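You operate a simulated robot arm through the tools that you are given. There is no shell and no other tool. Be economical: measure what you need, move in short steps, check, and stop when the job is done.

The job below is to be done with a simulated robot arm. You get a single attempt, and the scene is never put back.

JOB
Put things in order on the dressing table top. At the end: the white hand pump is in the teal bowl; the green peg stands on top of the blue felt block; the yellow sponge stands where the green tissue box stood; the orange peg is on the red coaster; the green tissue box stands on top of the cream album; whatever was shut is shut again. Leave all else as you found it, and nothing knocked over.
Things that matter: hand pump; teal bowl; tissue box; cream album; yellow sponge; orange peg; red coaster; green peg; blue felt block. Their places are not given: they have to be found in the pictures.

It is judged by the outcome, as a careful person would: the job done as asked, and still so three seconds after it is handed in. It fails if anything else is knocked over, pushed out of place, dropped, spilled or broken.

ROBOT AND FRAMES
A 6-joint arm with a two-finger parallel gripper, fixed in place. Base frame: the origin is at the foot of the arm, x ahead of it, y to its left, z up; the work surface is at about z = 76. Units: cm, degrees, N and s.
With the tool pointing down near the work surface it reaches from about 26 to 68 cm from the base axis. Its first joint turns from -66.0 to 66.0 degrees. Payload 2.9 kg.
The TCP is the grasp point between the finger pads, 3 cm short of the fingertips. In the tool frame z runs along the fingers and y along their closing line. Largest opening 11 cm; finger width 2, thickness 1; the body of the gripper, 4.8 by 11.2 cm, starts 5.5 cm behind the TCP.
Orientation is told as [roll, pitch, yaw] about the base's x, y, z axes, in that order, counted from this pose: with the fingers straight down and closing along the base's y, the tool's x points along the base's -x, its y along +y and its z along -z.

CONTROLS
- The arm moves only by the tool arm_command. Its argument "steps" is a list that holds one entry, the list of rows, each a list of 7 numbers: the shift along the base's x, y, z in units of 100 mm (1.0 is 100 mm), then the turn, a rotation vector about the base's x, y, z in units of 45 degrees (1.0 is 45 degrees), then the closure in counts, from 0 (fully open) to 255 (shut). In form: [[[dx, dy, dz, wx, wy, wz, gripper], ...]]. A call has 1 to 10 rows; each row is the pose to reach, as a shift and turn from the pose commanded when the call began. A call with a number of a shift or a turn outside -1 to 1 is refused whole. A row lasts 0.2 s, in which the tool goes at most 5 cm and 8.6 degrees; a call with a longer step from one row to the next is refused whole, and so is a gripper value outside its range. Where a pose cannot be reached the arm comes as near as it can. A force on the tool above 40 N (or 10 N above the force at the start of the call, whichever is more), or a blocked arm, ends the call early, and 0.2 s more pass. The fingers move at their own pace (about 10.8 cm/s each) and stop on an object; they squeeze with about 42 N. The grip force told is the motor's: it shows also when the fingers shut on nothing. Time passes only in rows, and 0.2 s behind the last, so rows that repeat a pose let the fingers close. The reply holds the time, the measured pose of the TCP, the force on the tool along the base axes, the opening and the grip force, in the units named above and with some noise.
- Cameras (640 x 400 px; columns grow to the right, rows downward): "scene" is fixed at [8.01, 43.71, 137.76]; the picture's right is [-0.72, -0.69, 0.00], its down [-0.41, 0.43, -0.80] and it looks along [0.55, -0.58, -0.60] (base axes); focal length 267 px, centre (320, 200). "wrist" rides on the gripper at [-3.6, 0, -5.7] in the tool frame; the picture's right is [0.00, -1.00, 0.00], its down [0.97, 0.00, -0.24] and it looks along [0.24, 0.00, 0.97] (tool axes); focal length 218 px, centre (320, 200).
- capture(camera): a new picture of that camera. The clock stands still meanwhile.
- point_at(camera, pixels): for up to 12 pixels [column, row] of the newest picture of that camera ("zoom" is the newest enlarged one), the place [x, y, z] in the base frame of the surface seen there, good to about 0.2 cm. The clock stands still meanwhile.
- inspect(camera, box): a new picture of the part [left, top, right, bottom] of that camera's present view, enlarged. The clock stands still meanwhile.
- close_job(): hands the job in; it is judged then, once.

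Keep the steps short. Do not move on a guess: measure, check each grasp and each placing, and mend mistakes. In all there are 80 turns and 54 pictures (those below and enlarged ones count). Leave the gripper open and the arm clear of the work at the hand-in unless told otherwise, and finish with a single line.

The tools are called after "Request:" as name(argument=value, ...) on one line, values as JSON. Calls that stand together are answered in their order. arm_command: Moves the arm, as the interface text tells. Its arguments: {"type":"object","properties":{"steps":{"type":"array","items":{"type":"array","items":{"type":"array","items":{"type":"number"}}}}},"required":["steps"]} The other tools are called the same way: capture (camera) takes a picture; point_at (camera, pixels) gives the place of the surface under pixels of a picture; inspect (camera, box) takes an enlarged picture of a part of a camera's view; close_job () hands the job in.

At the start:

```text
time: 0.0
position: [46.86, -2.71, 110.72]
tool_rot: [0.0, -0.1, 0.0]
contact_force: [-0.5, -0.8, 0.4]
grip_width: 11.01
finger_force: 0.1
```

scene: 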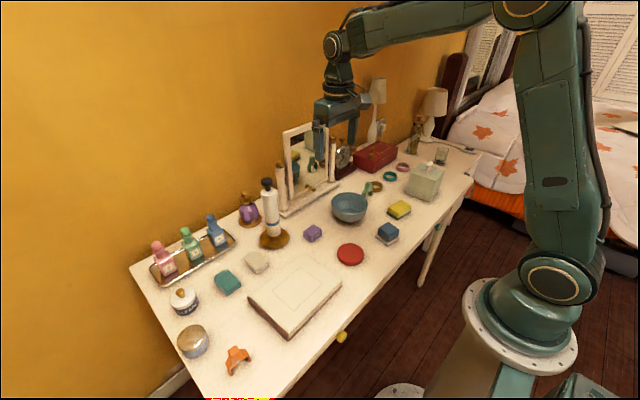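
wrist: 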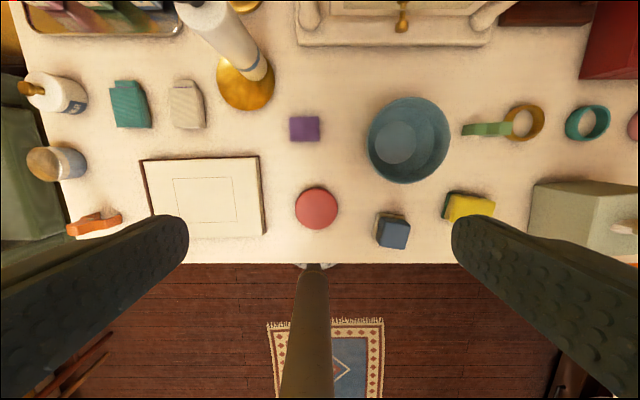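

I see most of the objects, but no obvious white hand pump. I'll enlarge parts of the scene view to look for it.

Request:
inspect(camera="scene", box=[320, 100, 500, 260])

Request:
inspect(camera="scene", box=[130, 170, 350, 390])

```text
2.50 times, centred on (410, 180) of scene
```

zoom: 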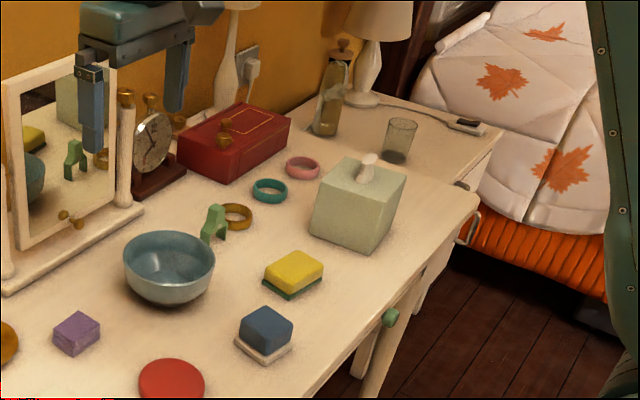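

```text
1.82 times, centred on (240, 280) of scene
```

zoom: 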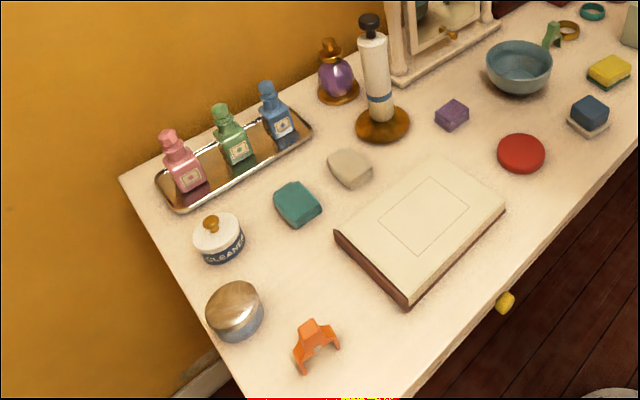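

The tall white cylinder at (268,205) may be the pump, so I'll look closer at it. I'll also look at the drawer knobs.

Request:
inspect(camera="scene", box=[230, 165, 310, 255])

Request:
point_at(camera="zoom", pixels=[[270, 70], [300, 90], [300, 200], [320, 300], [330, 340], [280, 345], [350, 370]])

Request:
inspect(camera="scene", box=[300, 220, 480, 380])

Request:
point_at(camera="scene", pixels=[[341, 337], [430, 227], [375, 155], [424, 180], [399, 209], [388, 230], [350, 253], [349, 205], [236, 358], [366, 190], [297, 285], [376, 187]])

```text
4.44 times, centred on (270, 210) of scene
```

zoom: 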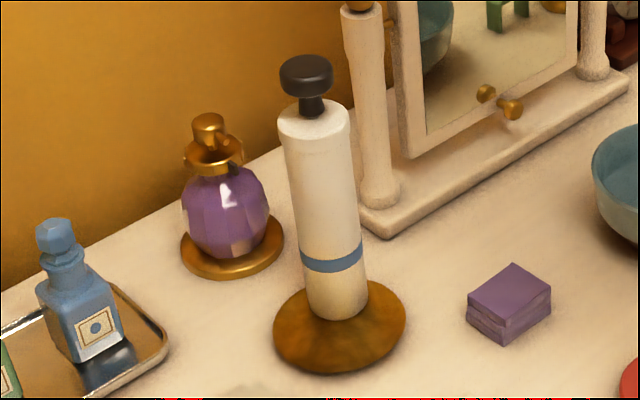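

```text
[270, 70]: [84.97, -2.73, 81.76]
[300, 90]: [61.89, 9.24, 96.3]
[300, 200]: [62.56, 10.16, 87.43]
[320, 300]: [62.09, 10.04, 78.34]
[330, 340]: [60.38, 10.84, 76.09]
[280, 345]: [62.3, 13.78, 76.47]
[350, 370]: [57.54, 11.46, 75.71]
```

```text
2.50 times, centred on (390, 300) of scene
```

zoom: 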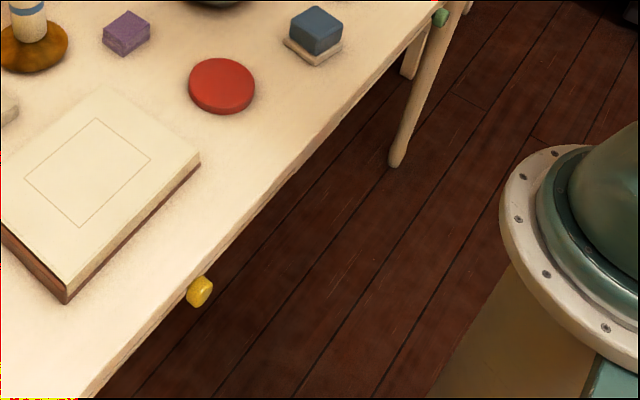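

```text
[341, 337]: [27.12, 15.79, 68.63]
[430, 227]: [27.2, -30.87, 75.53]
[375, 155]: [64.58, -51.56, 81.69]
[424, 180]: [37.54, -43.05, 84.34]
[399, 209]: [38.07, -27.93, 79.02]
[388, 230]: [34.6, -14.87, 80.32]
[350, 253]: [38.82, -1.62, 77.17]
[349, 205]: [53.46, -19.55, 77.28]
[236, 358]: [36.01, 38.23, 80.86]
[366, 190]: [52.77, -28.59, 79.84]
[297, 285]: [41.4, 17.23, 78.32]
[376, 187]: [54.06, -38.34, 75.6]
```

The tall white cylinder with the black plunger looks like the pump, standing on a brass disc. I'll measure the main objects in the wrist picture.

Request:
point_at(camera="wrist", pixels=[[145, 162], [256, 158], [265, 235], [317, 207], [302, 207], [333, 207], [378, 214], [408, 218], [405, 246], [447, 196], [494, 202], [489, 218]])

Request:
point_at(camera="wrist", pixels=[[397, 143], [368, 140], [450, 140], [408, 98], [404, 183], [463, 129], [510, 128], [530, 185], [75, 228], [120, 215], [100, 212], [245, 90]])

Request:
inspect(camera="wrist", box=[340, 80, 640, 265])

```text
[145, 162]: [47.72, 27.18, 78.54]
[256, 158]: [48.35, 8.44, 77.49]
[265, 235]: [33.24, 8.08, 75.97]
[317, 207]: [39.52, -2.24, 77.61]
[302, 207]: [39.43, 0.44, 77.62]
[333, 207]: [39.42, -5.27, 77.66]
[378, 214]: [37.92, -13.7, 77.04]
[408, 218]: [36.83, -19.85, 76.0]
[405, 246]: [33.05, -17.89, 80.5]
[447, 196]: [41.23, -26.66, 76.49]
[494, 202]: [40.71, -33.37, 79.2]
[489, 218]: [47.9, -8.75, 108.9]
```

```text
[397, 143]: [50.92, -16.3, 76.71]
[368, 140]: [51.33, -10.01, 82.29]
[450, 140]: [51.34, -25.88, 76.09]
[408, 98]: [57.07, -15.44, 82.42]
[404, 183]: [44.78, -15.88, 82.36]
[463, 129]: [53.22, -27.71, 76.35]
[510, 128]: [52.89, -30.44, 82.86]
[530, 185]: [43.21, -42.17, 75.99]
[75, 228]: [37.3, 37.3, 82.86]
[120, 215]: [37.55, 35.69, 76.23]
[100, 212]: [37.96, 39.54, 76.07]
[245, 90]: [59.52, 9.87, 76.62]
```

```text
2.13 times, centred on (490, 172) of wrist
```

zoom: 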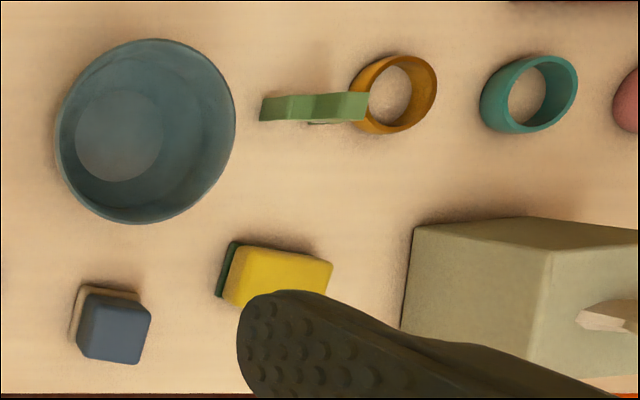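

Next I'll measure the pump and the mirror beside it.

Request:
inspect(camera="scene", box=[230, 105, 350, 255])

Request:
inspect(camera="wrist", box=[160, 0, 340, 120])

```text
2.67 times, centred on (290, 180) of scene
```

zoom: 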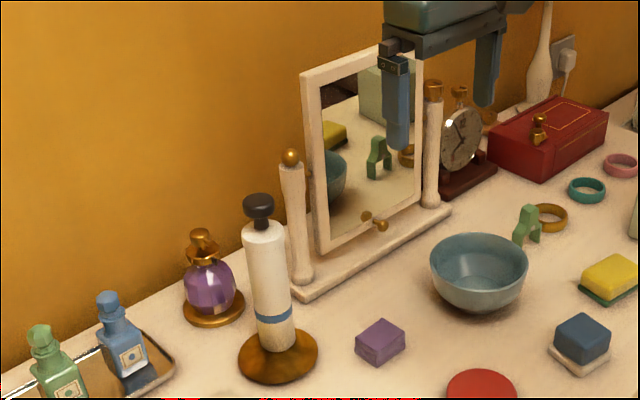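

```text
3.33 times, centred on (250, 60) of wrist
```

zoom: 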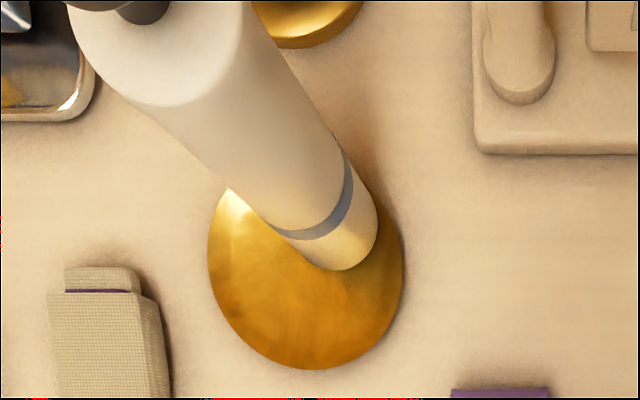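

Request:
point_at(camera="zoom", pixels=[[208, 260], [402, 270], [305, 368], [345, 268], [376, 225], [160, 95], [235, 30], [90, 40], [145, 15], [473, 130], [480, 152], [280, 240]])

Request:
inspect(camera="scene", box=[230, 145, 330, 255])

Request:
point_at(camera="zoom", pixels=[[270, 75], [258, 105], [290, 105], [262, 130], [275, 135], [290, 130], [290, 210], [310, 210], [350, 20], [370, 150], [365, 190], [312, 280]])

```text
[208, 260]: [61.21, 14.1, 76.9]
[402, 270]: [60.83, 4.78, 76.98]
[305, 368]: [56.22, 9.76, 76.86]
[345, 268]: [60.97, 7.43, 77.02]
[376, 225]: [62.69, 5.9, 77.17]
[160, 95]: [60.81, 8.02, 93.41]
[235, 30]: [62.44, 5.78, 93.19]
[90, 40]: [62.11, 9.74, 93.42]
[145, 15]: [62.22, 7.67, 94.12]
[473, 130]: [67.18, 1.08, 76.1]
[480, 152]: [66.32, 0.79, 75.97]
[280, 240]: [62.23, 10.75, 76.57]
```

```text
3.64 times, centred on (280, 200) of scene
```

zoom: 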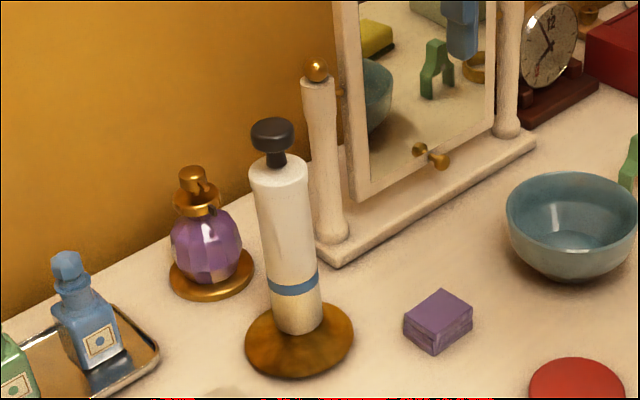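

```text
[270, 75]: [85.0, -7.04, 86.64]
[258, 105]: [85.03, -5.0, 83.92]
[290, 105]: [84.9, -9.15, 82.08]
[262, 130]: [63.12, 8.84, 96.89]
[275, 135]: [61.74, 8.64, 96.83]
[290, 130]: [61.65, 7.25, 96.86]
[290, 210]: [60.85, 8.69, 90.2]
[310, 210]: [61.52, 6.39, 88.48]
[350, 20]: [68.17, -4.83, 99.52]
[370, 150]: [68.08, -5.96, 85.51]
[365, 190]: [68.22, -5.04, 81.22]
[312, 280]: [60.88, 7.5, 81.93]
```

Request:
point_at(camera="zoom", pixels=[[316, 65], [316, 85], [318, 110], [325, 160], [330, 225], [335, 258], [308, 90], [345, 100], [190, 175], [270, 125]])

```text
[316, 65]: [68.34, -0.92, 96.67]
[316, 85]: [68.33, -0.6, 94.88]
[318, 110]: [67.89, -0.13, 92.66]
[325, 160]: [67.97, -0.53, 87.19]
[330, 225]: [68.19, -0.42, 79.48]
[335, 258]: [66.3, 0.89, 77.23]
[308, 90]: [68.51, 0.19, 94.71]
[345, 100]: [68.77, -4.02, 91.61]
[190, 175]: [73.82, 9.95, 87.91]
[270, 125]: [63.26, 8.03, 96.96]
```

Pump axis is about (62.8, 7.75). Its foot is at z about 76.9 on the brass disc and its knob top is at 97. I'll move above it at the present height.

Request:
arm_command(steps=[[[0.3, 0.2, 0, 0, 0, 0, 60], [0.6, 0.4, 0, 0, 0, 0, 60], [0.9, 0.6, 0, 0, 0, 0, 60]]])

Request:
arm_command(steps=[[[0.23, 0.2, 0, 0, 0, 0, 60], [0.46, 0.35, 0, 0, 0, 0, 60], [0.69, 0.446, 0, 0, 0, 0, 60], [0.69, 0.446, 0, 0, 0, 0, 60]]])

Request:
capture(camera="wrist")

```text
time: 0.8
position: [56.1, 3.27, 110.35]
tool_rot: [0.0, 0.1, -0.1]
contact_force: [0.5, -0.1, 0.9]
grip_width: 8.42
finger_force: 0.0
```

```text
time: 1.8
position: [62.75, 7.62, 110.66]
tool_rot: [-0.1, 0.1, 0.1]
contact_force: [0.7, 0.0, 0.3]
grip_width: 8.43
finger_force: 0.0
```

```text
43 pictures are left
```

wrist: 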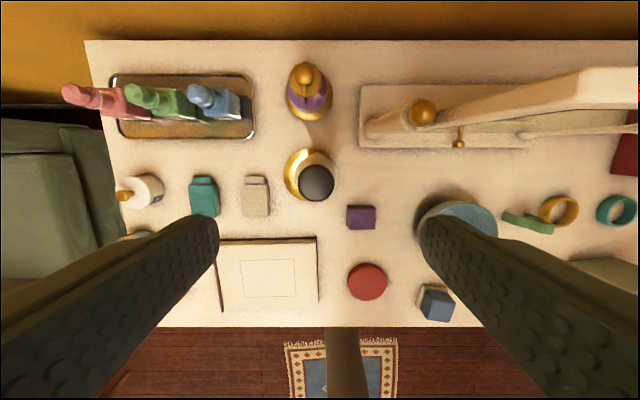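

Request:
point_at(camera="wrist", pixels=[[317, 182], [301, 182], [332, 182], [317, 167], [317, 198], [312, 158]])

```text
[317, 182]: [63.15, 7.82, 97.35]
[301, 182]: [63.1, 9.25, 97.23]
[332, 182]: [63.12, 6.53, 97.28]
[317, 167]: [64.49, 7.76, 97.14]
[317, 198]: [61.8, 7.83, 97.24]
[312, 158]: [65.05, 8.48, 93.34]
```

The knob centre is (63.1, 7.85) with its top at 97.3. I'll descend to TCP z about 92.6.

Request:
arm_command(steps=[[[0.035, 0.01, -0.3, 0, 0, 0, 60], [0.035, 0.01, -0.6, 0, 0, 0, 60], [0.035, 0.01, -0.9, 0, 0, 0, 60], [0.035, 0.01, -0.9, 0, 0, 0, 60]]])

Request:
arm_command(steps=[[[0, 0, -0.3, 0, 0, 0, 60], [0, 0, -0.6, 0, 0, 0, 60], [0, 0, -0.9, 0, 0, 0, 60], [0, 0, -0.91, 0, 0, 0, 60]]])

Request:
capture(camera="scene")

```text
time: 2.8
position: [62.91, 7.93, 101.59]
tool_rot: [0.0, 0.1, 0.0]
contact_force: [0.7, 0.1, -0.2]
grip_width: 8.43
finger_force: 0.1
```

```text
time: 3.8
position: [63.04, 7.97, 92.63]
tool_rot: [-0.1, 0.0, 0.0]
contact_force: [-0.9, 0.1, -0.3]
grip_width: 8.42
finger_force: 0.1
```

```text
42 pictures are left
```

scene: 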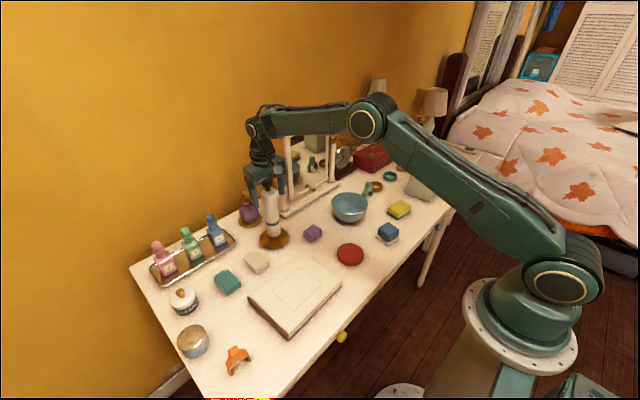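

The fingers straddle the pump. I'll close on it and lift a little.

Request:
arm_command(steps=[[[0, 0, 0, 0, 0, 0, 255], [0, 0, 0, 0, 0, 0, 255], [0, 0, 0, 0, 0, 0, 255], [0, 0, 0.2, 0, 0, 0, 255], [0, 0, 0.5, 0, 0, 0, 255], [0, 0, 0.8, 0, 0, 0, 255], [0, 0, 0.95, 0, 0, 0, 255]]])

Request:
capture(camera="scene")

```text
time: 5.4
position: [63.2, 8.09, 102.0]
tool_rot: [0.0, 0.1, 0.1]
contact_force: [0.3, 0.1, -1.8]
grip_width: 4.33
finger_force: 41.7
```

```text
41 pictures are left
```

scene: 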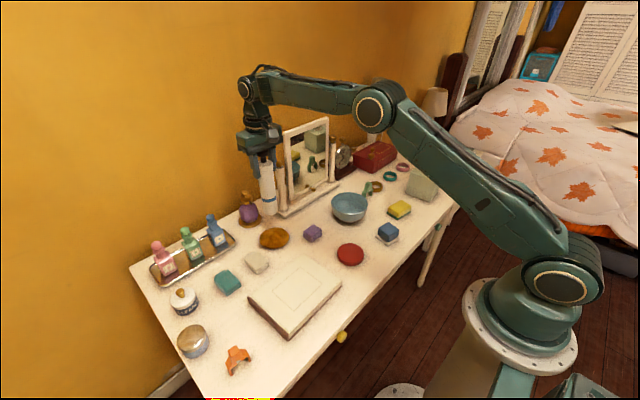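

The pump is held, foot at about 86, which clears the bowl rim at 82.4. I'll move away from the mirror first, then across to the bowl.

Request:
arm_command(steps=[[[-0.3, 0, 0, 0, 0, 0, 255], [-0.6, 0, 0.05, 0, 0, 0, 255], [-0.9, -0.2, 0.05, 0, 0, 0, 255], [-1.0, -0.5, 0.05, 0, 0, 0, 255], [-1.0, -0.8, 0.05, 0, 0, 0, 255], [-1.0, -1.0, 0.05, 0, 0, 0, 255]]])

Request:
arm_command(steps=[[[-0.1, -0.3, 0, 0, 0, 0, 255], [-0.2, -0.6, 0, 0, 0, 0, 255], [-0.22, -0.9, 0, 0, 0, 0, 255], [-0.22, -0.9, 0, 0, 0, 0, 255]]])

Request:
capture(camera="wrist")

Request:
capture(camera="scene")

```text
time: 6.8
position: [53.08, -2.0, 102.55]
tool_rot: [0.0, 0.0, 0.0]
contact_force: [0.6, 0.2, -2.2]
grip_width: 4.32
finger_force: 42.0
```

```text
time: 7.8
position: [50.87, -11.12, 102.09]
tool_rot: [0.0, 0.0, 0.0]
contact_force: [0.1, 0.9, -2.0]
grip_width: 4.3
finger_force: 41.9
```

```text
40 pictures are left
```

wrist: 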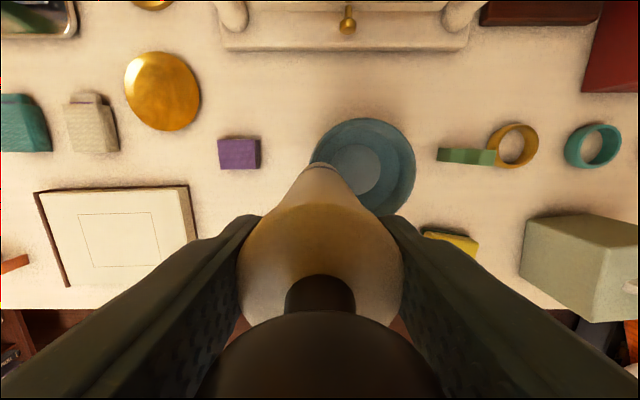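

```text
39 pictures are left
```

scene: 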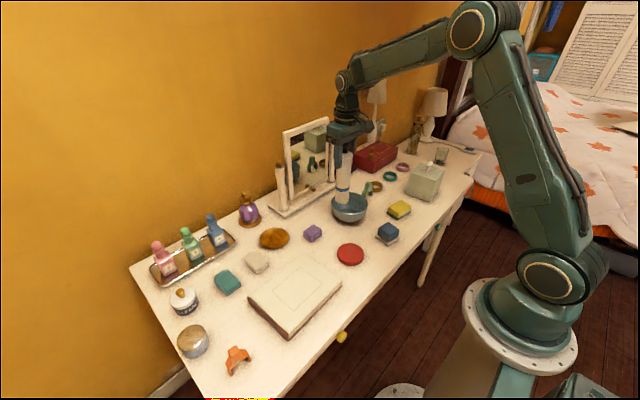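

I'll pin down the bowl rim's centre and its floor.

Request:
point_at(camera="wrist", pixels=[[414, 165], [365, 119], [385, 214], [318, 145], [380, 165], [395, 165], [360, 150], [375, 190], [365, 135], [400, 180], [405, 145], [411, 185]])

```text
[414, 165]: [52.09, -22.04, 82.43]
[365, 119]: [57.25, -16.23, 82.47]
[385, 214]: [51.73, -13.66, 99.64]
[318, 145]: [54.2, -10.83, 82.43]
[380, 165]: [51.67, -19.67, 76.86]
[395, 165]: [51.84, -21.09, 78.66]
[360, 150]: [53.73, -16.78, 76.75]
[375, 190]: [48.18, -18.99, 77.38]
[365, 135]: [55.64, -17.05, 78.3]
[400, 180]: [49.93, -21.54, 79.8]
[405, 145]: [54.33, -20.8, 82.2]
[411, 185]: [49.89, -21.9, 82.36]
```

The bowl centre is (51.0, −16.05) with its floor at z 76.75. I'll shift over it and go down to just above the floor.

Request:
arm_command(steps=[[[0.01, -0.25, 0, 0, 0, 0, 255], [0.01, -0.49, 0, 0, 0, 0, 255], [0.01, -0.49, 0, 0, 0, 0, 255], [0.01, -0.49, -0.2, 0, 0, 0, 255], [0.01, -0.49, -0.4, 0, 0, 0, 255], [0.01, -0.49, -0.6, 0, 0, 0, 255], [0.01, -0.49, -0.8, 0, 0, 0, 255], [0.01, -0.49, -0.9, 0, 0, 0, 255], [0.01, -0.49, -0.9, 0, 0, 0, 255]]])

Request:
inspect(camera="scene", box=[290, 110, 430, 240])

```text
time: 9.8
position: [50.93, -16.0, 93.43]
tool_rot: [0.0, 0.0, 0.0]
contact_force: [0.0, 0.2, -2.0]
grip_width: 4.3
finger_force: 42.3
```

```text
3.08 times, centred on (360, 175) of scene
```

zoom: 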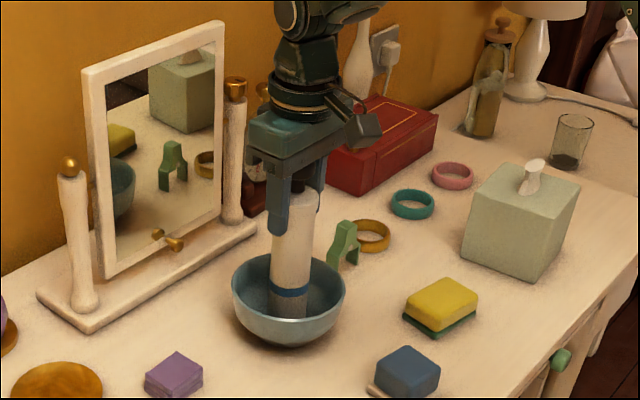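

The foot is about 0.9 cm above the floor by my figures. I'll lower slowly until contact.

Request:
arm_command(steps=[[[0, 0, -0.03, 0, 0, 0, 255], [0, 0, -0.06, 0, 0, 0, 255], [0, 0, -0.075, 0, 0, 0, 255], [0, 0, -0.085, 0, 0, 0, 255], [0, 0, -0.085, 0, 0, 0, 255]]])

```text
time: 11.0
position: [51.09, -16.07, 92.9]
tool_rot: [-0.1, -0.5, 0.0]
contact_force: [-5.3, 6.0, 34.3]
grip_width: 4.33
finger_force: 41.7
```

It touched with 34 N upward. I'll ease up slightly to take off the load before releasing.

Request:
arm_command(steps=[[[0, 0, 0.02, 0, 0, 0, 255], [0, 0, 0.02, 0, 0, 0, 255]]])

```text
time: 11.6
position: [51.16, -16.11, 92.87]
tool_rot: [-0.1, -0.2, -0.1]
contact_force: [1.8, 4.5, 21.6]
grip_width: 4.32
finger_force: 41.9
```

Request:
arm_command(steps=[[[0, 0, 0.02, 0, 0, 0, 255], [0, 0, 0.02, 0, 0, 0, 255]]])

Request:
inspect(camera="scene", box=[310, 130, 400, 230])

```text
time: 12.2
position: [50.91, -16.07, 92.9]
tool_rot: [0.0, 0.1, -0.1]
contact_force: [2.3, -0.9, 6.7]
grip_width: 4.27
finger_force: 41.9
```

```text
4.00 times, centred on (355, 180) of scene
```

zoom: 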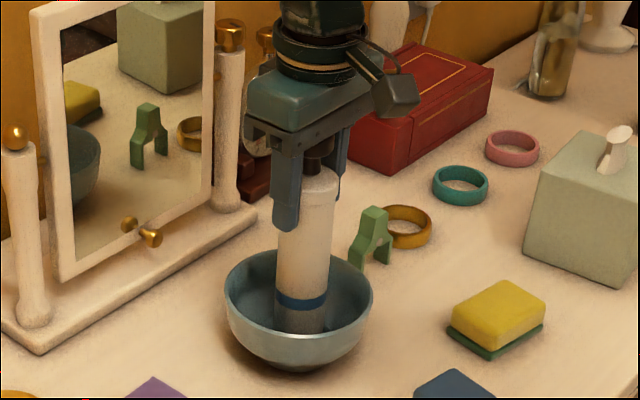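

The pump stands upright in the bowl under light load. I'll open moderately and rise.

Request:
arm_command(steps=[[[0, 0, 0, 0, 0, 0, 140], [0, 0, 0, 0, 0, 0, 90], [0, 0, 0, 0, 0, 0, 70], [0, 0, 0, 0, 0, 0, 70], [0, 0, 0.3, 0, 0, 0, 70], [0, 0, 0.7, 0, 0, 0, 70], [0, 0, 1.0, 0, 0, 0, 70]]])

Request:
capture(camera="scene")

```text
time: 13.8
position: [51.27, -16.1, 103.22]
tool_rot: [0.0, -0.1, 0.0]
contact_force: [0.3, 0.0, 0.8]
grip_width: 7.99
finger_force: 0.0
```

```text
36 pictures are left
```

scene: 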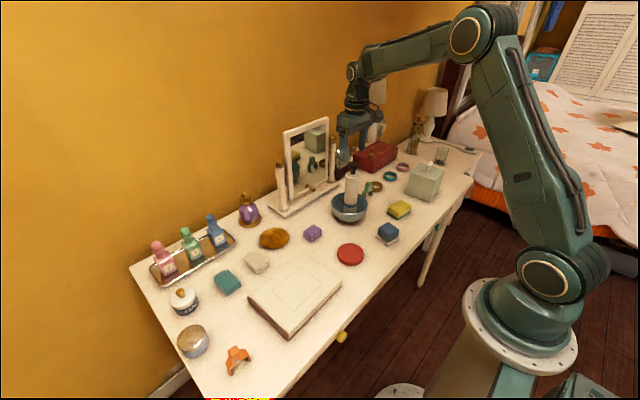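

The pump stands upright in the bowl. Next is the tissue box, so I'll go above it.

Request:
arm_command(steps=[[[0, 0, 0.4, 0, 0, 0, 70], [-0.25, -0.3, 0.5, 0, 0, 0, 0], [-0.45, -0.65, 0.5, 0, 0, 0, 0], [-0.7, -1.0, 0.5, 0, 0, 0, 0]]])

Request:
arm_command(steps=[[[-0.2, -0.4, 0, 0, 0, 0, 0], [-0.4, -0.8, 0, 0, 0, 0, 0], [-0.6, -1.0, 0, 0, 0, 0, 0]]])

Request:
capture(camera="wrist")

```text
time: 14.8
position: [44.18, -25.96, 107.98]
tool_rot: [0.0, 0.0, -0.1]
contact_force: [-0.2, -0.2, 1.4]
grip_width: 10.99
finger_force: 0.1
```

```text
time: 15.6
position: [38.02, -35.92, 108.14]
tool_rot: [0.0, 0.0, -0.1]
contact_force: [-0.1, 0.2, 0.5]
grip_width: 11.01
finger_force: 0.1
```

```text
35 pictures are left
```

wrist: 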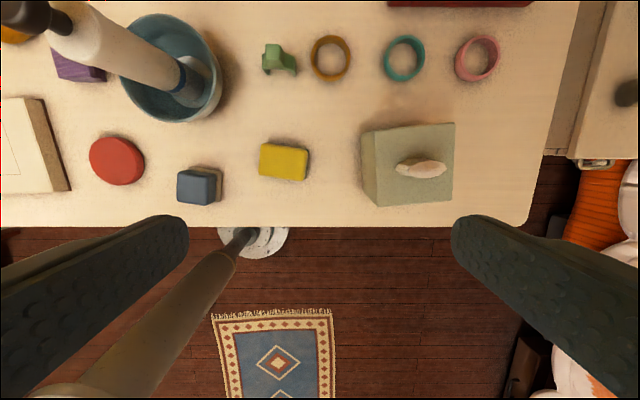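

Request:
point_at(camera="wrist", pixels=[[375, 132], [452, 126], [450, 199], [379, 203], [364, 131], [363, 200], [362, 195], [420, 168], [437, 170], [418, 180], [405, 164], [415, 130]])

Request:
point_at(camera="wrist", pixels=[[262, 146], [307, 148], [304, 178], [260, 172], [282, 162], [180, 172], [214, 173], [211, 203], [178, 200], [195, 185], [220, 172], [217, 200]])

Request:
inspect(camera="wrist", box=[160, 20, 480, 220])

```text
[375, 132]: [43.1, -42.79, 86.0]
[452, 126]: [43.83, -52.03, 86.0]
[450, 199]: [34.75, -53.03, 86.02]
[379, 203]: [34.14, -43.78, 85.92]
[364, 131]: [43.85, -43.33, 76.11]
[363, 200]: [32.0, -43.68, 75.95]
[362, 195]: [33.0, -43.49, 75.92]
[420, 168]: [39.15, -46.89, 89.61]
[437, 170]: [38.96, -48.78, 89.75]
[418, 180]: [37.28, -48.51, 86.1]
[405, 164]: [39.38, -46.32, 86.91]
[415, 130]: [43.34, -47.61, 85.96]
```

```text
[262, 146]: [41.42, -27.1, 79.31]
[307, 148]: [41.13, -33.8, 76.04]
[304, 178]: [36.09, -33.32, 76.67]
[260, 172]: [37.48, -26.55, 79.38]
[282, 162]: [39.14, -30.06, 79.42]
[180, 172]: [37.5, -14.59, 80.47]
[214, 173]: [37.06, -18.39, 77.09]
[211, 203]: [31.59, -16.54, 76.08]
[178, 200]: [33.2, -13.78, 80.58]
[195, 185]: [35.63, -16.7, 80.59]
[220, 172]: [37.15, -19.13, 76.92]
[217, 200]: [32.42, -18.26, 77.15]
```

```text
2.00 times, centred on (320, 120) of wrist
```

zoom: 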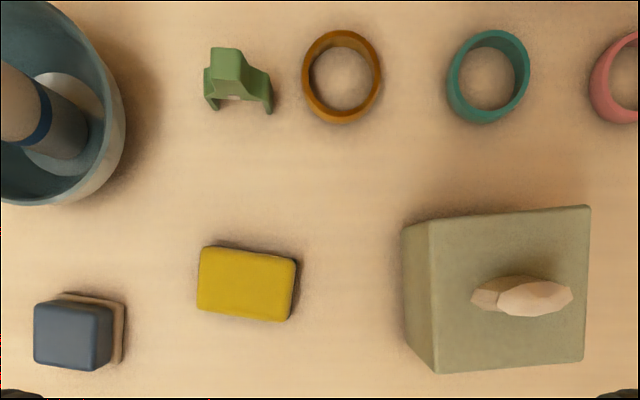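

The tissue box measures about 9.2 × 9.1 with its top at z 86 and the tuft at 89.8. Its centre is (38.95, −47.9), turned about +5.4°. I'll align above it with the gripper fully open.

Request:
arm_command(steps=[[[0, -0.4, 0, 0, 0, 0.06, 0], [0.05, -0.8, 0, 0, 0, 0.12, 0], [0.09, -1.0, 0, 0, 0, 0.12, 0]]])

Request:
arm_command(steps=[[[0, -0.2, 0, 0, 0, 0, 0], [0, -0.2, -0.4, 0, 0, 0, 0], [0, -0.2, -0.8, 0, 0, 0, 0], [0, -0.2, -0.8, 0, 0, 0, 0]]])

Request:
capture(camera="wrist")

```text
time: 16.4
position: [39.03, -45.87, 108.01]
tool_rot: [-0.1, -0.1, 5.5]
contact_force: [-0.9, 0.6, -0.2]
grip_width: 11.01
finger_force: 0.1
```

```text
time: 17.4
position: [38.83, -48.04, 100.01]
tool_rot: [0.0, 0.1, 5.4]
contact_force: [0.5, 0.5, 0.3]
grip_width: 10.98
finger_force: 0.1
```

```text
33 pictures are left
```

wrist: 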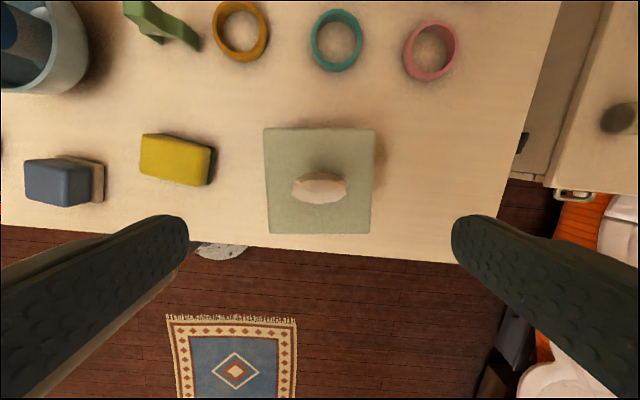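

Request:
point_at(camera="wrist", pixels=[[266, 132], [374, 131], [368, 231], [271, 231], [267, 180], [372, 180], [320, 130], [320, 231], [320, 180]])

```text
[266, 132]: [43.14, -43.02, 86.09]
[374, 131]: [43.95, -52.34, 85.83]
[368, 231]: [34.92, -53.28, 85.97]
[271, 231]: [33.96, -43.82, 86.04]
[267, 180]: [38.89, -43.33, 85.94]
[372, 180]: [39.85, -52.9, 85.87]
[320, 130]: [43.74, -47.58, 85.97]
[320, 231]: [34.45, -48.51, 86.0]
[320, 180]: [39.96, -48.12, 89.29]
```

Its centre is (39.0, −48.1) and the TCP is aligned with it. I'll descend to z about 85.3.

Request:
arm_command(steps=[[[0.01, -0.01, -0.3, 0, 0, 0, 0], [0.01, -0.01, -0.6, 0, 0, 0, 0], [0.01, -0.01, -0.9, 0, 0, 0, 0], [0.01, -0.01, -0.9, 0, 0, 0, 0]]])

Request:
capture(camera="wrist")

```text
time: 18.4
position: [38.93, -48.16, 90.97]
tool_rot: [0.0, 0.0, 5.3]
contact_force: [0.4, 0.9, 0.2]
grip_width: 11.04
finger_force: 0.0
```

```text
32 pictures are left
```

wrist: 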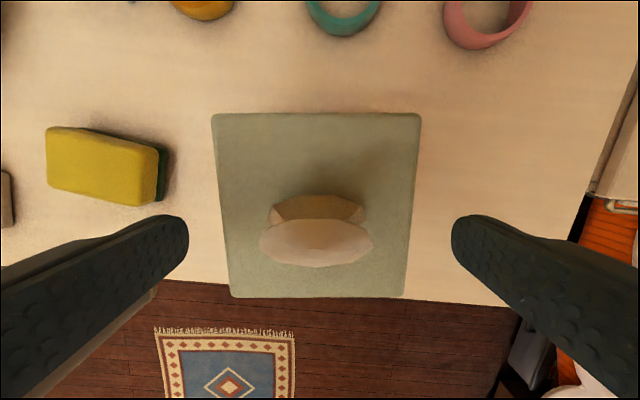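

It is centred between the fingers. I'll go down the last part and close.

Request:
arm_command(steps=[[[0, 0, -0.2, 0, 0, 0, 0], [0, 0, -0.4, 0, 0, 0, 0], [0, 0, -0.56, 0, 0, 0, 0], [0, 0, -0.56, 0, 0, 0, 0], [0, 0, -0.56, 0, 0, 0, 255], [0, 0, -0.56, 0, 0, 0, 255], [0, 0, -0.56, 0, 0, 0, 255]]])

```text
time: 20.0
position: [38.84, -48.15, 85.29]
tool_rot: [0.0, 0.0, 5.4]
contact_force: [-0.1, -0.8, -0.1]
grip_width: 9.93
finger_force: 42.0
```

It is gripped at width 9.9. I'll lift it straight up and check.

Request:
arm_command(steps=[[[0, 0, 0.15, 0, 0, 0, 255], [0, 0, 0.4, 0, 0, 0, 255], [0, 0, 0.7, 0, 0, 0, 255], [0, 0, 1.0, 0, 0, 0, 255]]])

Request:
arm_command(steps=[[[0, 0, 0.2, 0, 0, 0, 255], [-0.1, 0.3, 0.2, 0, 0, 0, 255], [-0.2, 0.65, 0.2, 0, 0, 0, 255], [-0.3, 1.0, 0.2, 0, 0, 0, 255], [-0.3, 1.0, 0.2, 0, 0, 0, 255]]])

Request:
capture(camera="scene")

```text
time: 21.0
position: [38.76, -47.85, 95.17]
tool_rot: [0.0, 0.0, 5.3]
contact_force: [0.4, 0.2, -1.1]
grip_width: 9.94
finger_force: 41.9
```

```text
time: 22.2
position: [35.81, -37.94, 97.42]
tool_rot: [0.0, 0.1, 5.4]
contact_force: [0.4, 0.3, -0.4]
grip_width: 9.94
finger_force: 41.8
```

```text
31 pictures are left
```

scene: 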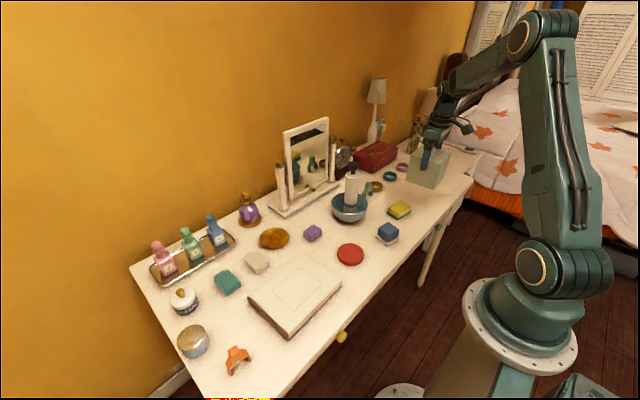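

The box is held. While the album is in clear view I'll measure it.

Request:
point_at(camera="scene", pixels=[[250, 296], [302, 258], [340, 283], [289, 332], [292, 290], [290, 337], [252, 299], [341, 287], [318, 310], [276, 277]])

Request:
arm_command(steps=[[[0, 0.4, 0, 0, 0, 0, 255], [0, 0.8, 0, 0, 0, 0, 255], [0, 1.0, 0, 0, 0, 0, 255]]])

Request:
arm_command(steps=[[[0, 0.4, 0, 0, 0, 0, 255], [0, 0.8, 0, 0, 0, 0, 255], [0, 1.0, 0, 0, 0, 0, 255]]])

Request:
arm_command(steps=[[[0, 0.4, 0, 0, 0, 0, 255], [0, 0.8, 0, 0, 0, 0, 255], [0, 1.0, 0, 0, 0, 0, 255]]])

Request:
arm_command(steps=[[[0, 0.4, 0, 0, 0, 0, 255], [0, 0.8, 0, 0, 0, 0, 255], [0, 1.0, 0, 0, 0, 0, 255]]])

Request:
arm_command(steps=[[[0, 0.4, 0, 0, 0, 0, 255], [0.1, 0.8, 0, 0, 0, 0, 255], [0.2, 1.0, 0, 0, 0, 0, 255]]])

Request:
capture(camera="wrist")

```text
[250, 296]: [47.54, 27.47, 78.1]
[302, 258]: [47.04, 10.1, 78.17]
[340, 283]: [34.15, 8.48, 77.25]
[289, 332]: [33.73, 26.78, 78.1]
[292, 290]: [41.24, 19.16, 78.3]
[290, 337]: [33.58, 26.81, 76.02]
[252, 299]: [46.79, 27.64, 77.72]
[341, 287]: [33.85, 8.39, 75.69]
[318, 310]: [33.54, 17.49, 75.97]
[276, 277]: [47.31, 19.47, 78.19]
```

```text
time: 23.0
position: [35.89, -28.08, 97.56]
tool_rot: [0.0, 0.0, 5.3]
contact_force: [0.2, -0.2, -0.6]
grip_width: 9.96
finger_force: 41.8
```

```text
time: 23.8
position: [36.04, -17.88, 97.39]
tool_rot: [0.1, 0.0, 5.4]
contact_force: [0.1, 0.5, -0.9]
grip_width: 9.95
finger_force: 42.1
```

```text
time: 24.6
position: [35.96, -8.07, 97.38]
tool_rot: [0.1, 0.0, 5.4]
contact_force: [0.6, 0.0, -1.4]
grip_width: 9.95
finger_force: 41.7
```

```text
time: 25.4
position: [36.15, 1.86, 97.41]
tool_rot: [0.1, 0.0, 5.5]
contact_force: [-0.5, 0.0, -1.1]
grip_width: 9.93
finger_force: 41.7
```

```text
time: 26.2
position: [38.18, 11.59, 97.5]
tool_rot: [0.0, 0.0, 5.4]
contact_force: [0.4, -0.3, -1.4]
grip_width: 9.96
finger_force: 42.3
```

```text
30 pictures are left
```

wrist: 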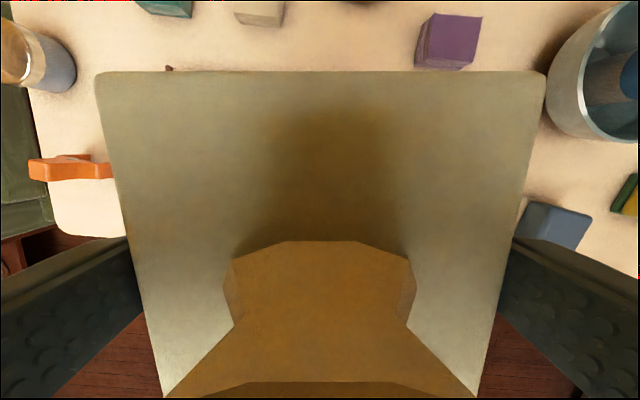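

The album's top spans x 33.7–47.5 and y 8.4–27.4 at z 78.2, so its centre is about (40.6, 18). I'll move over it and down to about 0.7 cm above contact.

Request:
arm_command(steps=[[[0.12, 0.32, 0, 0, 0, 0, 255], [0.24, 0.63, 0, 0, 0, 0, 255], [0.24, 0.63, -0.3, 0, 0, 0, 255], [0.24, 0.63, -0.6, 0, 0, 0, 255], [0.24, 0.63, -0.8, 0, 0, 0, 255], [0.24, 0.63, -0.92, 0, 0, 0, 255], [0.24, 0.63, -0.92, 0, 0, 0, 255]]])

Request:
inspect(camera="scene", box=[220, 190, 380, 350])

```text
time: 27.8
position: [40.53, 18.01, 88.2]
tool_rot: [0.0, -0.1, 5.4]
contact_force: [-0.4, -0.2, -1.5]
grip_width: 9.95
finger_force: 41.5
```

```text
2.50 times, centred on (300, 270) of scene
```

zoom: 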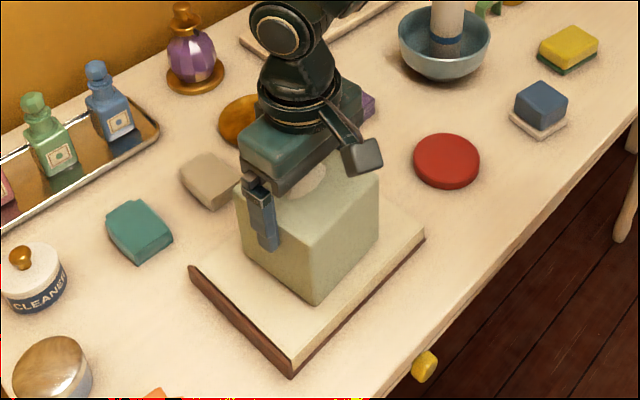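

The box hovers well inside the album. I'll lower it gently to contact.

Request:
arm_command(steps=[[[0, 0, -0.02, 0, 0, 0, 255], [0, 0, -0.04, 0, 0, 0, 255], [0, 0, -0.055, 0, 0, 0, 255], [0, 0, -0.055, 0, 0, 0, 255]]])

```text
time: 28.8
position: [40.59, 18.12, 87.83]
tool_rot: [0.0, -0.2, 5.4]
contact_force: [-4.5, -3.6, 34.4]
grip_width: 9.96
finger_force: 41.9
```

Request:
arm_command(steps=[[[0, 0, 0.03, 0, 0, 0, 255], [0, 0, 0.03, 0, 0, 0, 255]]])

```text
time: 29.4
position: [40.36, 18.22, 87.87]
tool_rot: [0.1, 0.3, 5.5]
contact_force: [-0.3, -0.1, -0.6]
grip_width: 9.95
finger_force: 41.9
```

It is just resting with nearly no load. I'll release and rise.

Request:
arm_command(steps=[[[0, 0, -0.01, 0, 0, 0, 255], [0, 0, -0.01, 0, 0, 0, 20], [0, 0, -0.01, 0, 0, 0, 0], [0, 0, -0.01, 0, 0, 0, 0], [0, 0, 0.2, 0, 0, 0, 0], [0, 0, 0.5, 0, 0, 0, 0], [0, 0, 0.9, 0, 0, 0, 0]]])

Request:
capture(camera="scene")

```text
time: 31.0
position: [40.24, 18.04, 97.09]
tool_rot: [0.0, 0.0, 5.5]
contact_force: [-0.7, -0.6, 0.0]
grip_width: 11.04
finger_force: 0.1
```

```text
28 pictures are left
```

scene: 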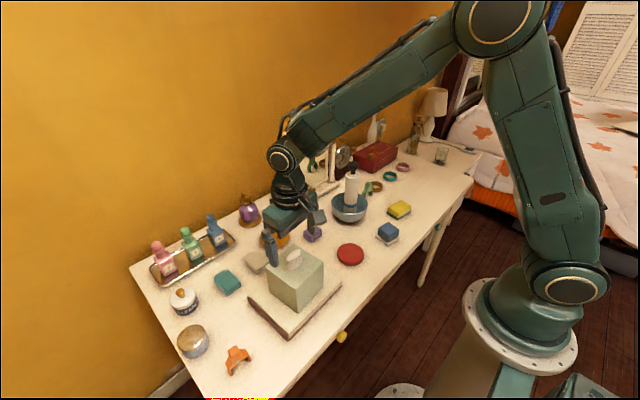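

The box is on the album. Next is the orange peg near (37, 37.5), so I'll move above it to look.

Request:
arm_command(steps=[[[0, 0, 0.4, 0, 0, 0, 0], [-0.2, 0.4, 0.4, 0, 0, 0, 0], [-0.3, 0.8, 0.4, 0, 0, -0.12, 0], [-0.3, 1.0, 0.4, 0, 0, -0.12, 0]]])

Request:
arm_command(steps=[[[0, 0.4, -0.2, 0, 0, 0, 0], [-0.1, 0.8, -0.4, 0, 0, 0, 0], [-0.1, 0.8, -0.4, 0, 0, 0, 0]]])

Request:
capture(camera="wrist")

Request:
inspect(camera="scene", box=[200, 320, 280, 390])

```text
time: 32.0
position: [37.07, 28.16, 101.12]
tool_rot: [0.0, -0.1, 0.0]
contact_force: [-0.3, -0.1, -0.2]
grip_width: 11.03
finger_force: 0.0
```

```text
time: 32.8
position: [36.44, 36.26, 97.14]
tool_rot: [0.0, 0.0, 0.0]
contact_force: [-0.5, -0.5, 0.1]
grip_width: 11.02
finger_force: 0.1
```

```text
27 pictures are left
```

wrist: 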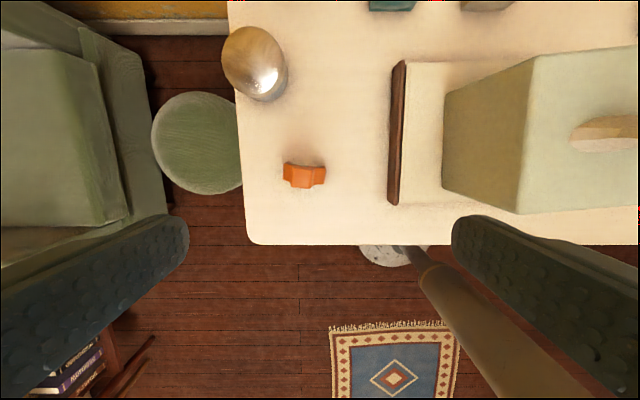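

```text
5.71 times, centred on (240, 355) of scene
```

zoom: 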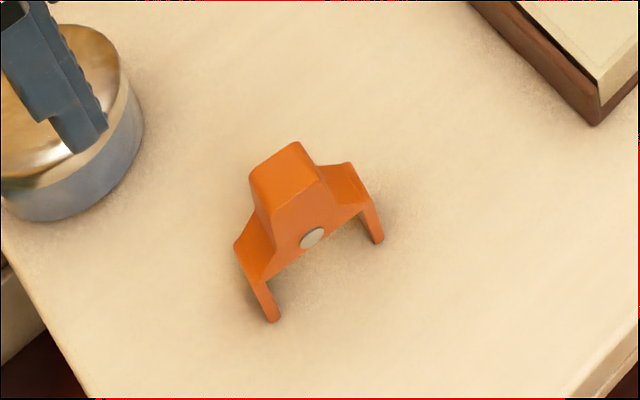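

Request:
inspect(camera="wrist", box=[260, 140, 350, 200])

Request:
point_at(camera="wrist", pixels=[[304, 168], [304, 176], [294, 168], [313, 169], [287, 168], [322, 172], [286, 178], [321, 182], [295, 184], [312, 186]])

```text
6.67 times, centred on (305, 170) of wrist
```

zoom: 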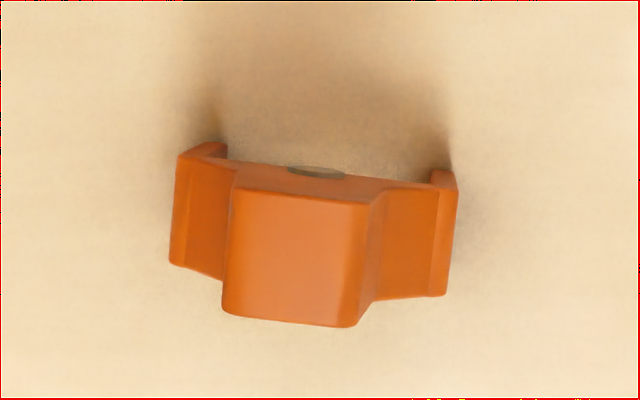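

```text
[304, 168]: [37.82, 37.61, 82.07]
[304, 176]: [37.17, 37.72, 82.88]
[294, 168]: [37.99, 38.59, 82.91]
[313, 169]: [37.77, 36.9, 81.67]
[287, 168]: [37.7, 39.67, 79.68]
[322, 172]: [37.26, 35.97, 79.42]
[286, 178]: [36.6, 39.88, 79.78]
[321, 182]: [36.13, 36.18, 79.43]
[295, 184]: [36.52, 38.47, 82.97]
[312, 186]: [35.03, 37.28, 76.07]
```

The peg is a clip standing on two legs. Its head is centred at about (37.0, 37.7) with its top at z 82.9, and it is turned −7°. I'll grip across its thickness, so I turn the tool to yaw +83° with a smaller opening.

Request:
arm_command(steps=[[[0.02, 0.05, 0, 0, 0, 0.184, 100], [0.05, 0.14, 0, 0, 0, 0.368, 100], [0.05, 0.14, 0, 0, 0, 0.552, 100], [0.05, 0.14, 0, 0, 0, 0.736, 100], [0.05, 0.14, 0, 0, 0, 0.92, 100]]])

Request:
arm_command(steps=[[[0, 0, 0, 0, 0, 0.184, 100], [0, 0, 0, 0, 0, 0.368, 100], [0, 0, 0, 0, 0, 0.552, 100], [0, 0, 0, 0, 0, 0.736, 100], [0, 0, -0.2, 0, 0, 0.924, 100], [0, 0, -0.5, 0, 0, 0.924, 100], [0, 0, -0.5, 0, 0, 0.924, 100]]])

Request:
inspect(camera="wrist", box=[200, 100, 440, 250])

```text
time: 34.0
position: [36.9, 37.44, 97.08]
tool_rot: [0.0, -0.1, 41.5]
contact_force: [-0.8, -0.3, 0.1]
grip_width: 6.7
finger_force: 0.0
```

```text
time: 35.6
position: [37.01, 37.6, 91.86]
tool_rot: [0.0, 0.0, 83.0]
contact_force: [0.6, 0.6, 0.4]
grip_width: 6.71
finger_force: 0.0
```

```text
2.67 times, centred on (320, 175) of wrist
```

zoom: 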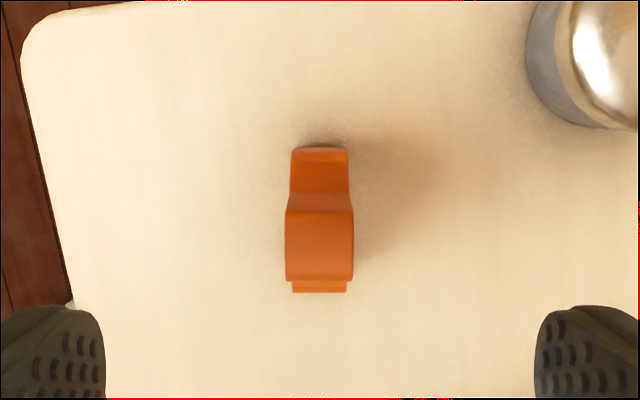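

The yaw matches. I'll check the head's centre.

Request:
point_at(camera="zoom", pixels=[[319, 245], [290, 245], [350, 245], [319, 213], [319, 275], [319, 170], [319, 150]])

```text
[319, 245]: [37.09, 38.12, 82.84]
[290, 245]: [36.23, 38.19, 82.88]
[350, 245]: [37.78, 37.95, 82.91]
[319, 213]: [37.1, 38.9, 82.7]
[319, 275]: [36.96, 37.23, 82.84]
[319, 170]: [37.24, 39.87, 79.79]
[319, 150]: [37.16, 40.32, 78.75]
```

The head centre is (37.0, 38.05). I'll descend to TCP z 83 and close.

Request:
arm_command(steps=[[[0, 0.04, -0.3, 0, 0, 0, 100], [0, 0.04, -0.6, 0, 0, 0, 100], [0, 0.04, -0.88, 0, 0, 0, 100], [0, 0.04, -0.88, 0, 0, 0, 100], [0, 0.04, -0.88, 0, 0, 0, 255], [0, 0.04, -0.88, 0, 0, 0, 255], [0, 0.04, -0.88, 0, 0, 0, 255]]])

```text
time: 37.2
position: [36.94, 38.15, 83.22]
tool_rot: [0.1, 0.0, 83.0]
contact_force: [-0.3, -0.2, 0.3]
grip_width: 1.65
finger_force: 41.7
```

It is gripped at 1.65 wide. I'll lift it high enough to pass over the tissue box and check.

Request:
arm_command(steps=[[[0, 0, 0.2, 0, 0, 0, 255], [0, 0, 0.5, 0, 0, 0, 255], [0, 0, 0.8, 0, 0, 0, 255], [0, 0, 1.0, 0, 0, 0, 255]]])

Request:
arm_command(steps=[[[0, 0, 0.4, 0, 0, 0, 255], [0, 0, 0.8, 0, 0, 0, 255], [0, 0, 1.0, 0, 0, 0, 255], [-0.1, -0.3, 1.0, 0, 0, 0, 255], [-0.2, -0.6, 1.0, 0, 0, 0, 255], [-0.3, -1.0, 1.0, 0, 0, 0, 255]]])

Request:
capture(camera="scene")

```text
time: 38.2
position: [36.78, 37.91, 93.37]
tool_rot: [-0.1, 0.0, 83.0]
contact_force: [-0.6, 0.2, 0.3]
grip_width: 1.63
finger_force: 42.3
```

```text
time: 39.6
position: [33.65, 27.91, 103.3]
tool_rot: [-0.1, -0.1, 83.1]
contact_force: [-0.1, 0.1, -0.2]
grip_width: 1.66
finger_force: 42.3
```

```text
23 pictures are left
```

scene: 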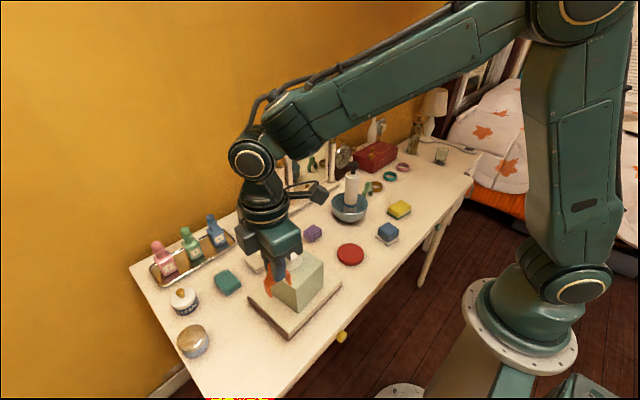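

The peg is held. I'll measure the coaster in this picture, then move on.

Request:
point_at(camera="scene", pixels=[[350, 252], [338, 252], [362, 252], [350, 244], [350, 261]])

Request:
arm_command(steps=[[[0, -0.4, 0, 0, 0, 0, 255], [0, -0.8, 0, 0, 0, 0, 255], [0, -1.0, 0, 0, 0, 0, 255]]])

Request:
arm_command(steps=[[[0, -0.4, 0, 0, 0, 0, 255], [0, -0.8, 0, 0, 0, 0, 255], [0.2, -1.0, 0, 0, 0, 0, 255]]])

Request:
arm_command(steps=[[[0.2, -0.4, 0, 0, 0, 0, 255], [0.38, -0.8, 0, 0, 0, 0, 255], [0.38, -0.8, -0.4, 0, 0, 0, 255], [0.38, -0.8, -0.8, 0, 0, 0, 255], [0.38, -0.8, -1.0, 0, 0, 0, 255], [0.38, -0.8, -1.0, 0, 0, 0, 255]]])

Request:
capture(camera="wrist")

```text
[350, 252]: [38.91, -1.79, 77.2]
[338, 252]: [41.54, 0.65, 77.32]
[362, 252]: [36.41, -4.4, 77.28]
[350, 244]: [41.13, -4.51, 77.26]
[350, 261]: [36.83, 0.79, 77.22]
```

```text
time: 40.4
position: [33.84, 17.85, 103.45]
tool_rot: [0.0, 0.0, 83.0]
contact_force: [0.1, -0.1, -1.1]
grip_width: 1.61
finger_force: 42.3
```

```text
time: 41.2
position: [36.09, 7.9, 103.44]
tool_rot: [-0.1, -0.1, 82.8]
contact_force: [0.6, -0.3, 0.2]
grip_width: 1.65
finger_force: 42.0
```

```text
time: 42.6
position: [39.78, -0.04, 92.93]
tool_rot: [0.0, 0.0, 83.0]
contact_force: [-0.2, 0.1, 0.3]
grip_width: 1.64
finger_force: 41.5
```

```text
22 pictures are left
```

wrist: 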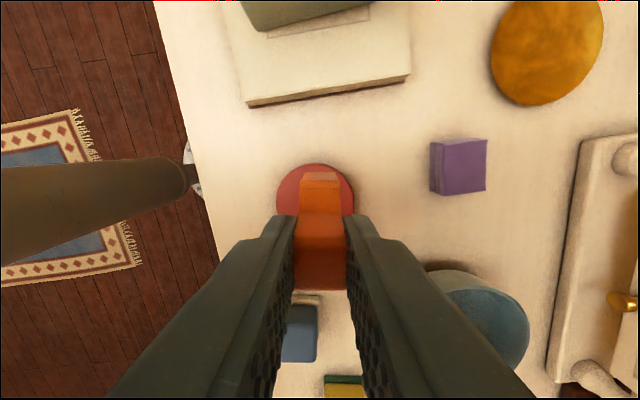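

The coaster centre is (38.95, −1.85) with its top at 77.25. I'll centre and go down to about 0.5 cm above contact.

Request:
arm_command(steps=[[[-0.08, -0.18, 0, 0, 0, 0, 255], [-0.08, -0.18, -0.3, 0, 0, 0, 255], [-0.08, -0.18, -0.6, 0, 0, 0, 255], [-0.08, -0.18, -0.8, 0, 0, 0, 255], [-0.08, -0.18, -0.8, 0, 0, 0, 255]]])

Request:
arm_command(steps=[[[0, 0, -0.02, 0, 0, 0, 255], [0, 0, -0.03, 0, 0, 0, 255], [0, 0, -0.04, 0, 0, 0, 255], [0, 0, -0.05, 0, 0, 0, 255], [0, 0, -0.05, 0, 0, 0, 255]]])

Request:
inspect(camera="scene", box=[310, 210, 400, 280])

```text
time: 43.8
position: [38.72, -1.98, 85.1]
tool_rot: [0.0, 0.0, 83.1]
contact_force: [-0.6, -0.1, 0.2]
grip_width: 1.62
finger_force: 42.2
```

```text
time: 44.9
position: [38.89, -1.77, 84.92]
tool_rot: [0.0, 0.0, 83.0]
contact_force: [-5.2, 0.3, 12.7]
grip_width: 1.63
finger_force: 42.0
stopped in row 5: the force on the tool passed its limit (the readings are from after the stop); the commanded pose is now the measured one
```

```text
5.71 times, centred on (355, 245) of scene
```

zoom: 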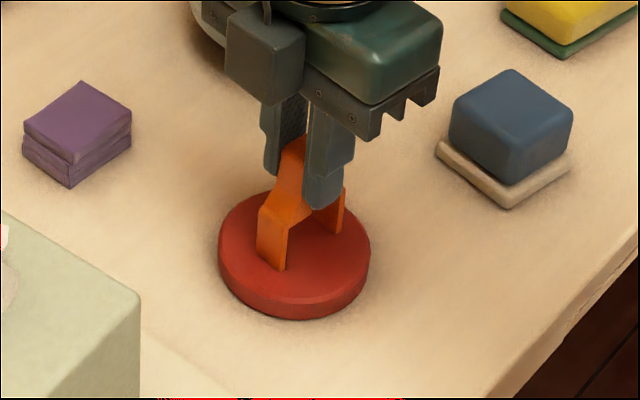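

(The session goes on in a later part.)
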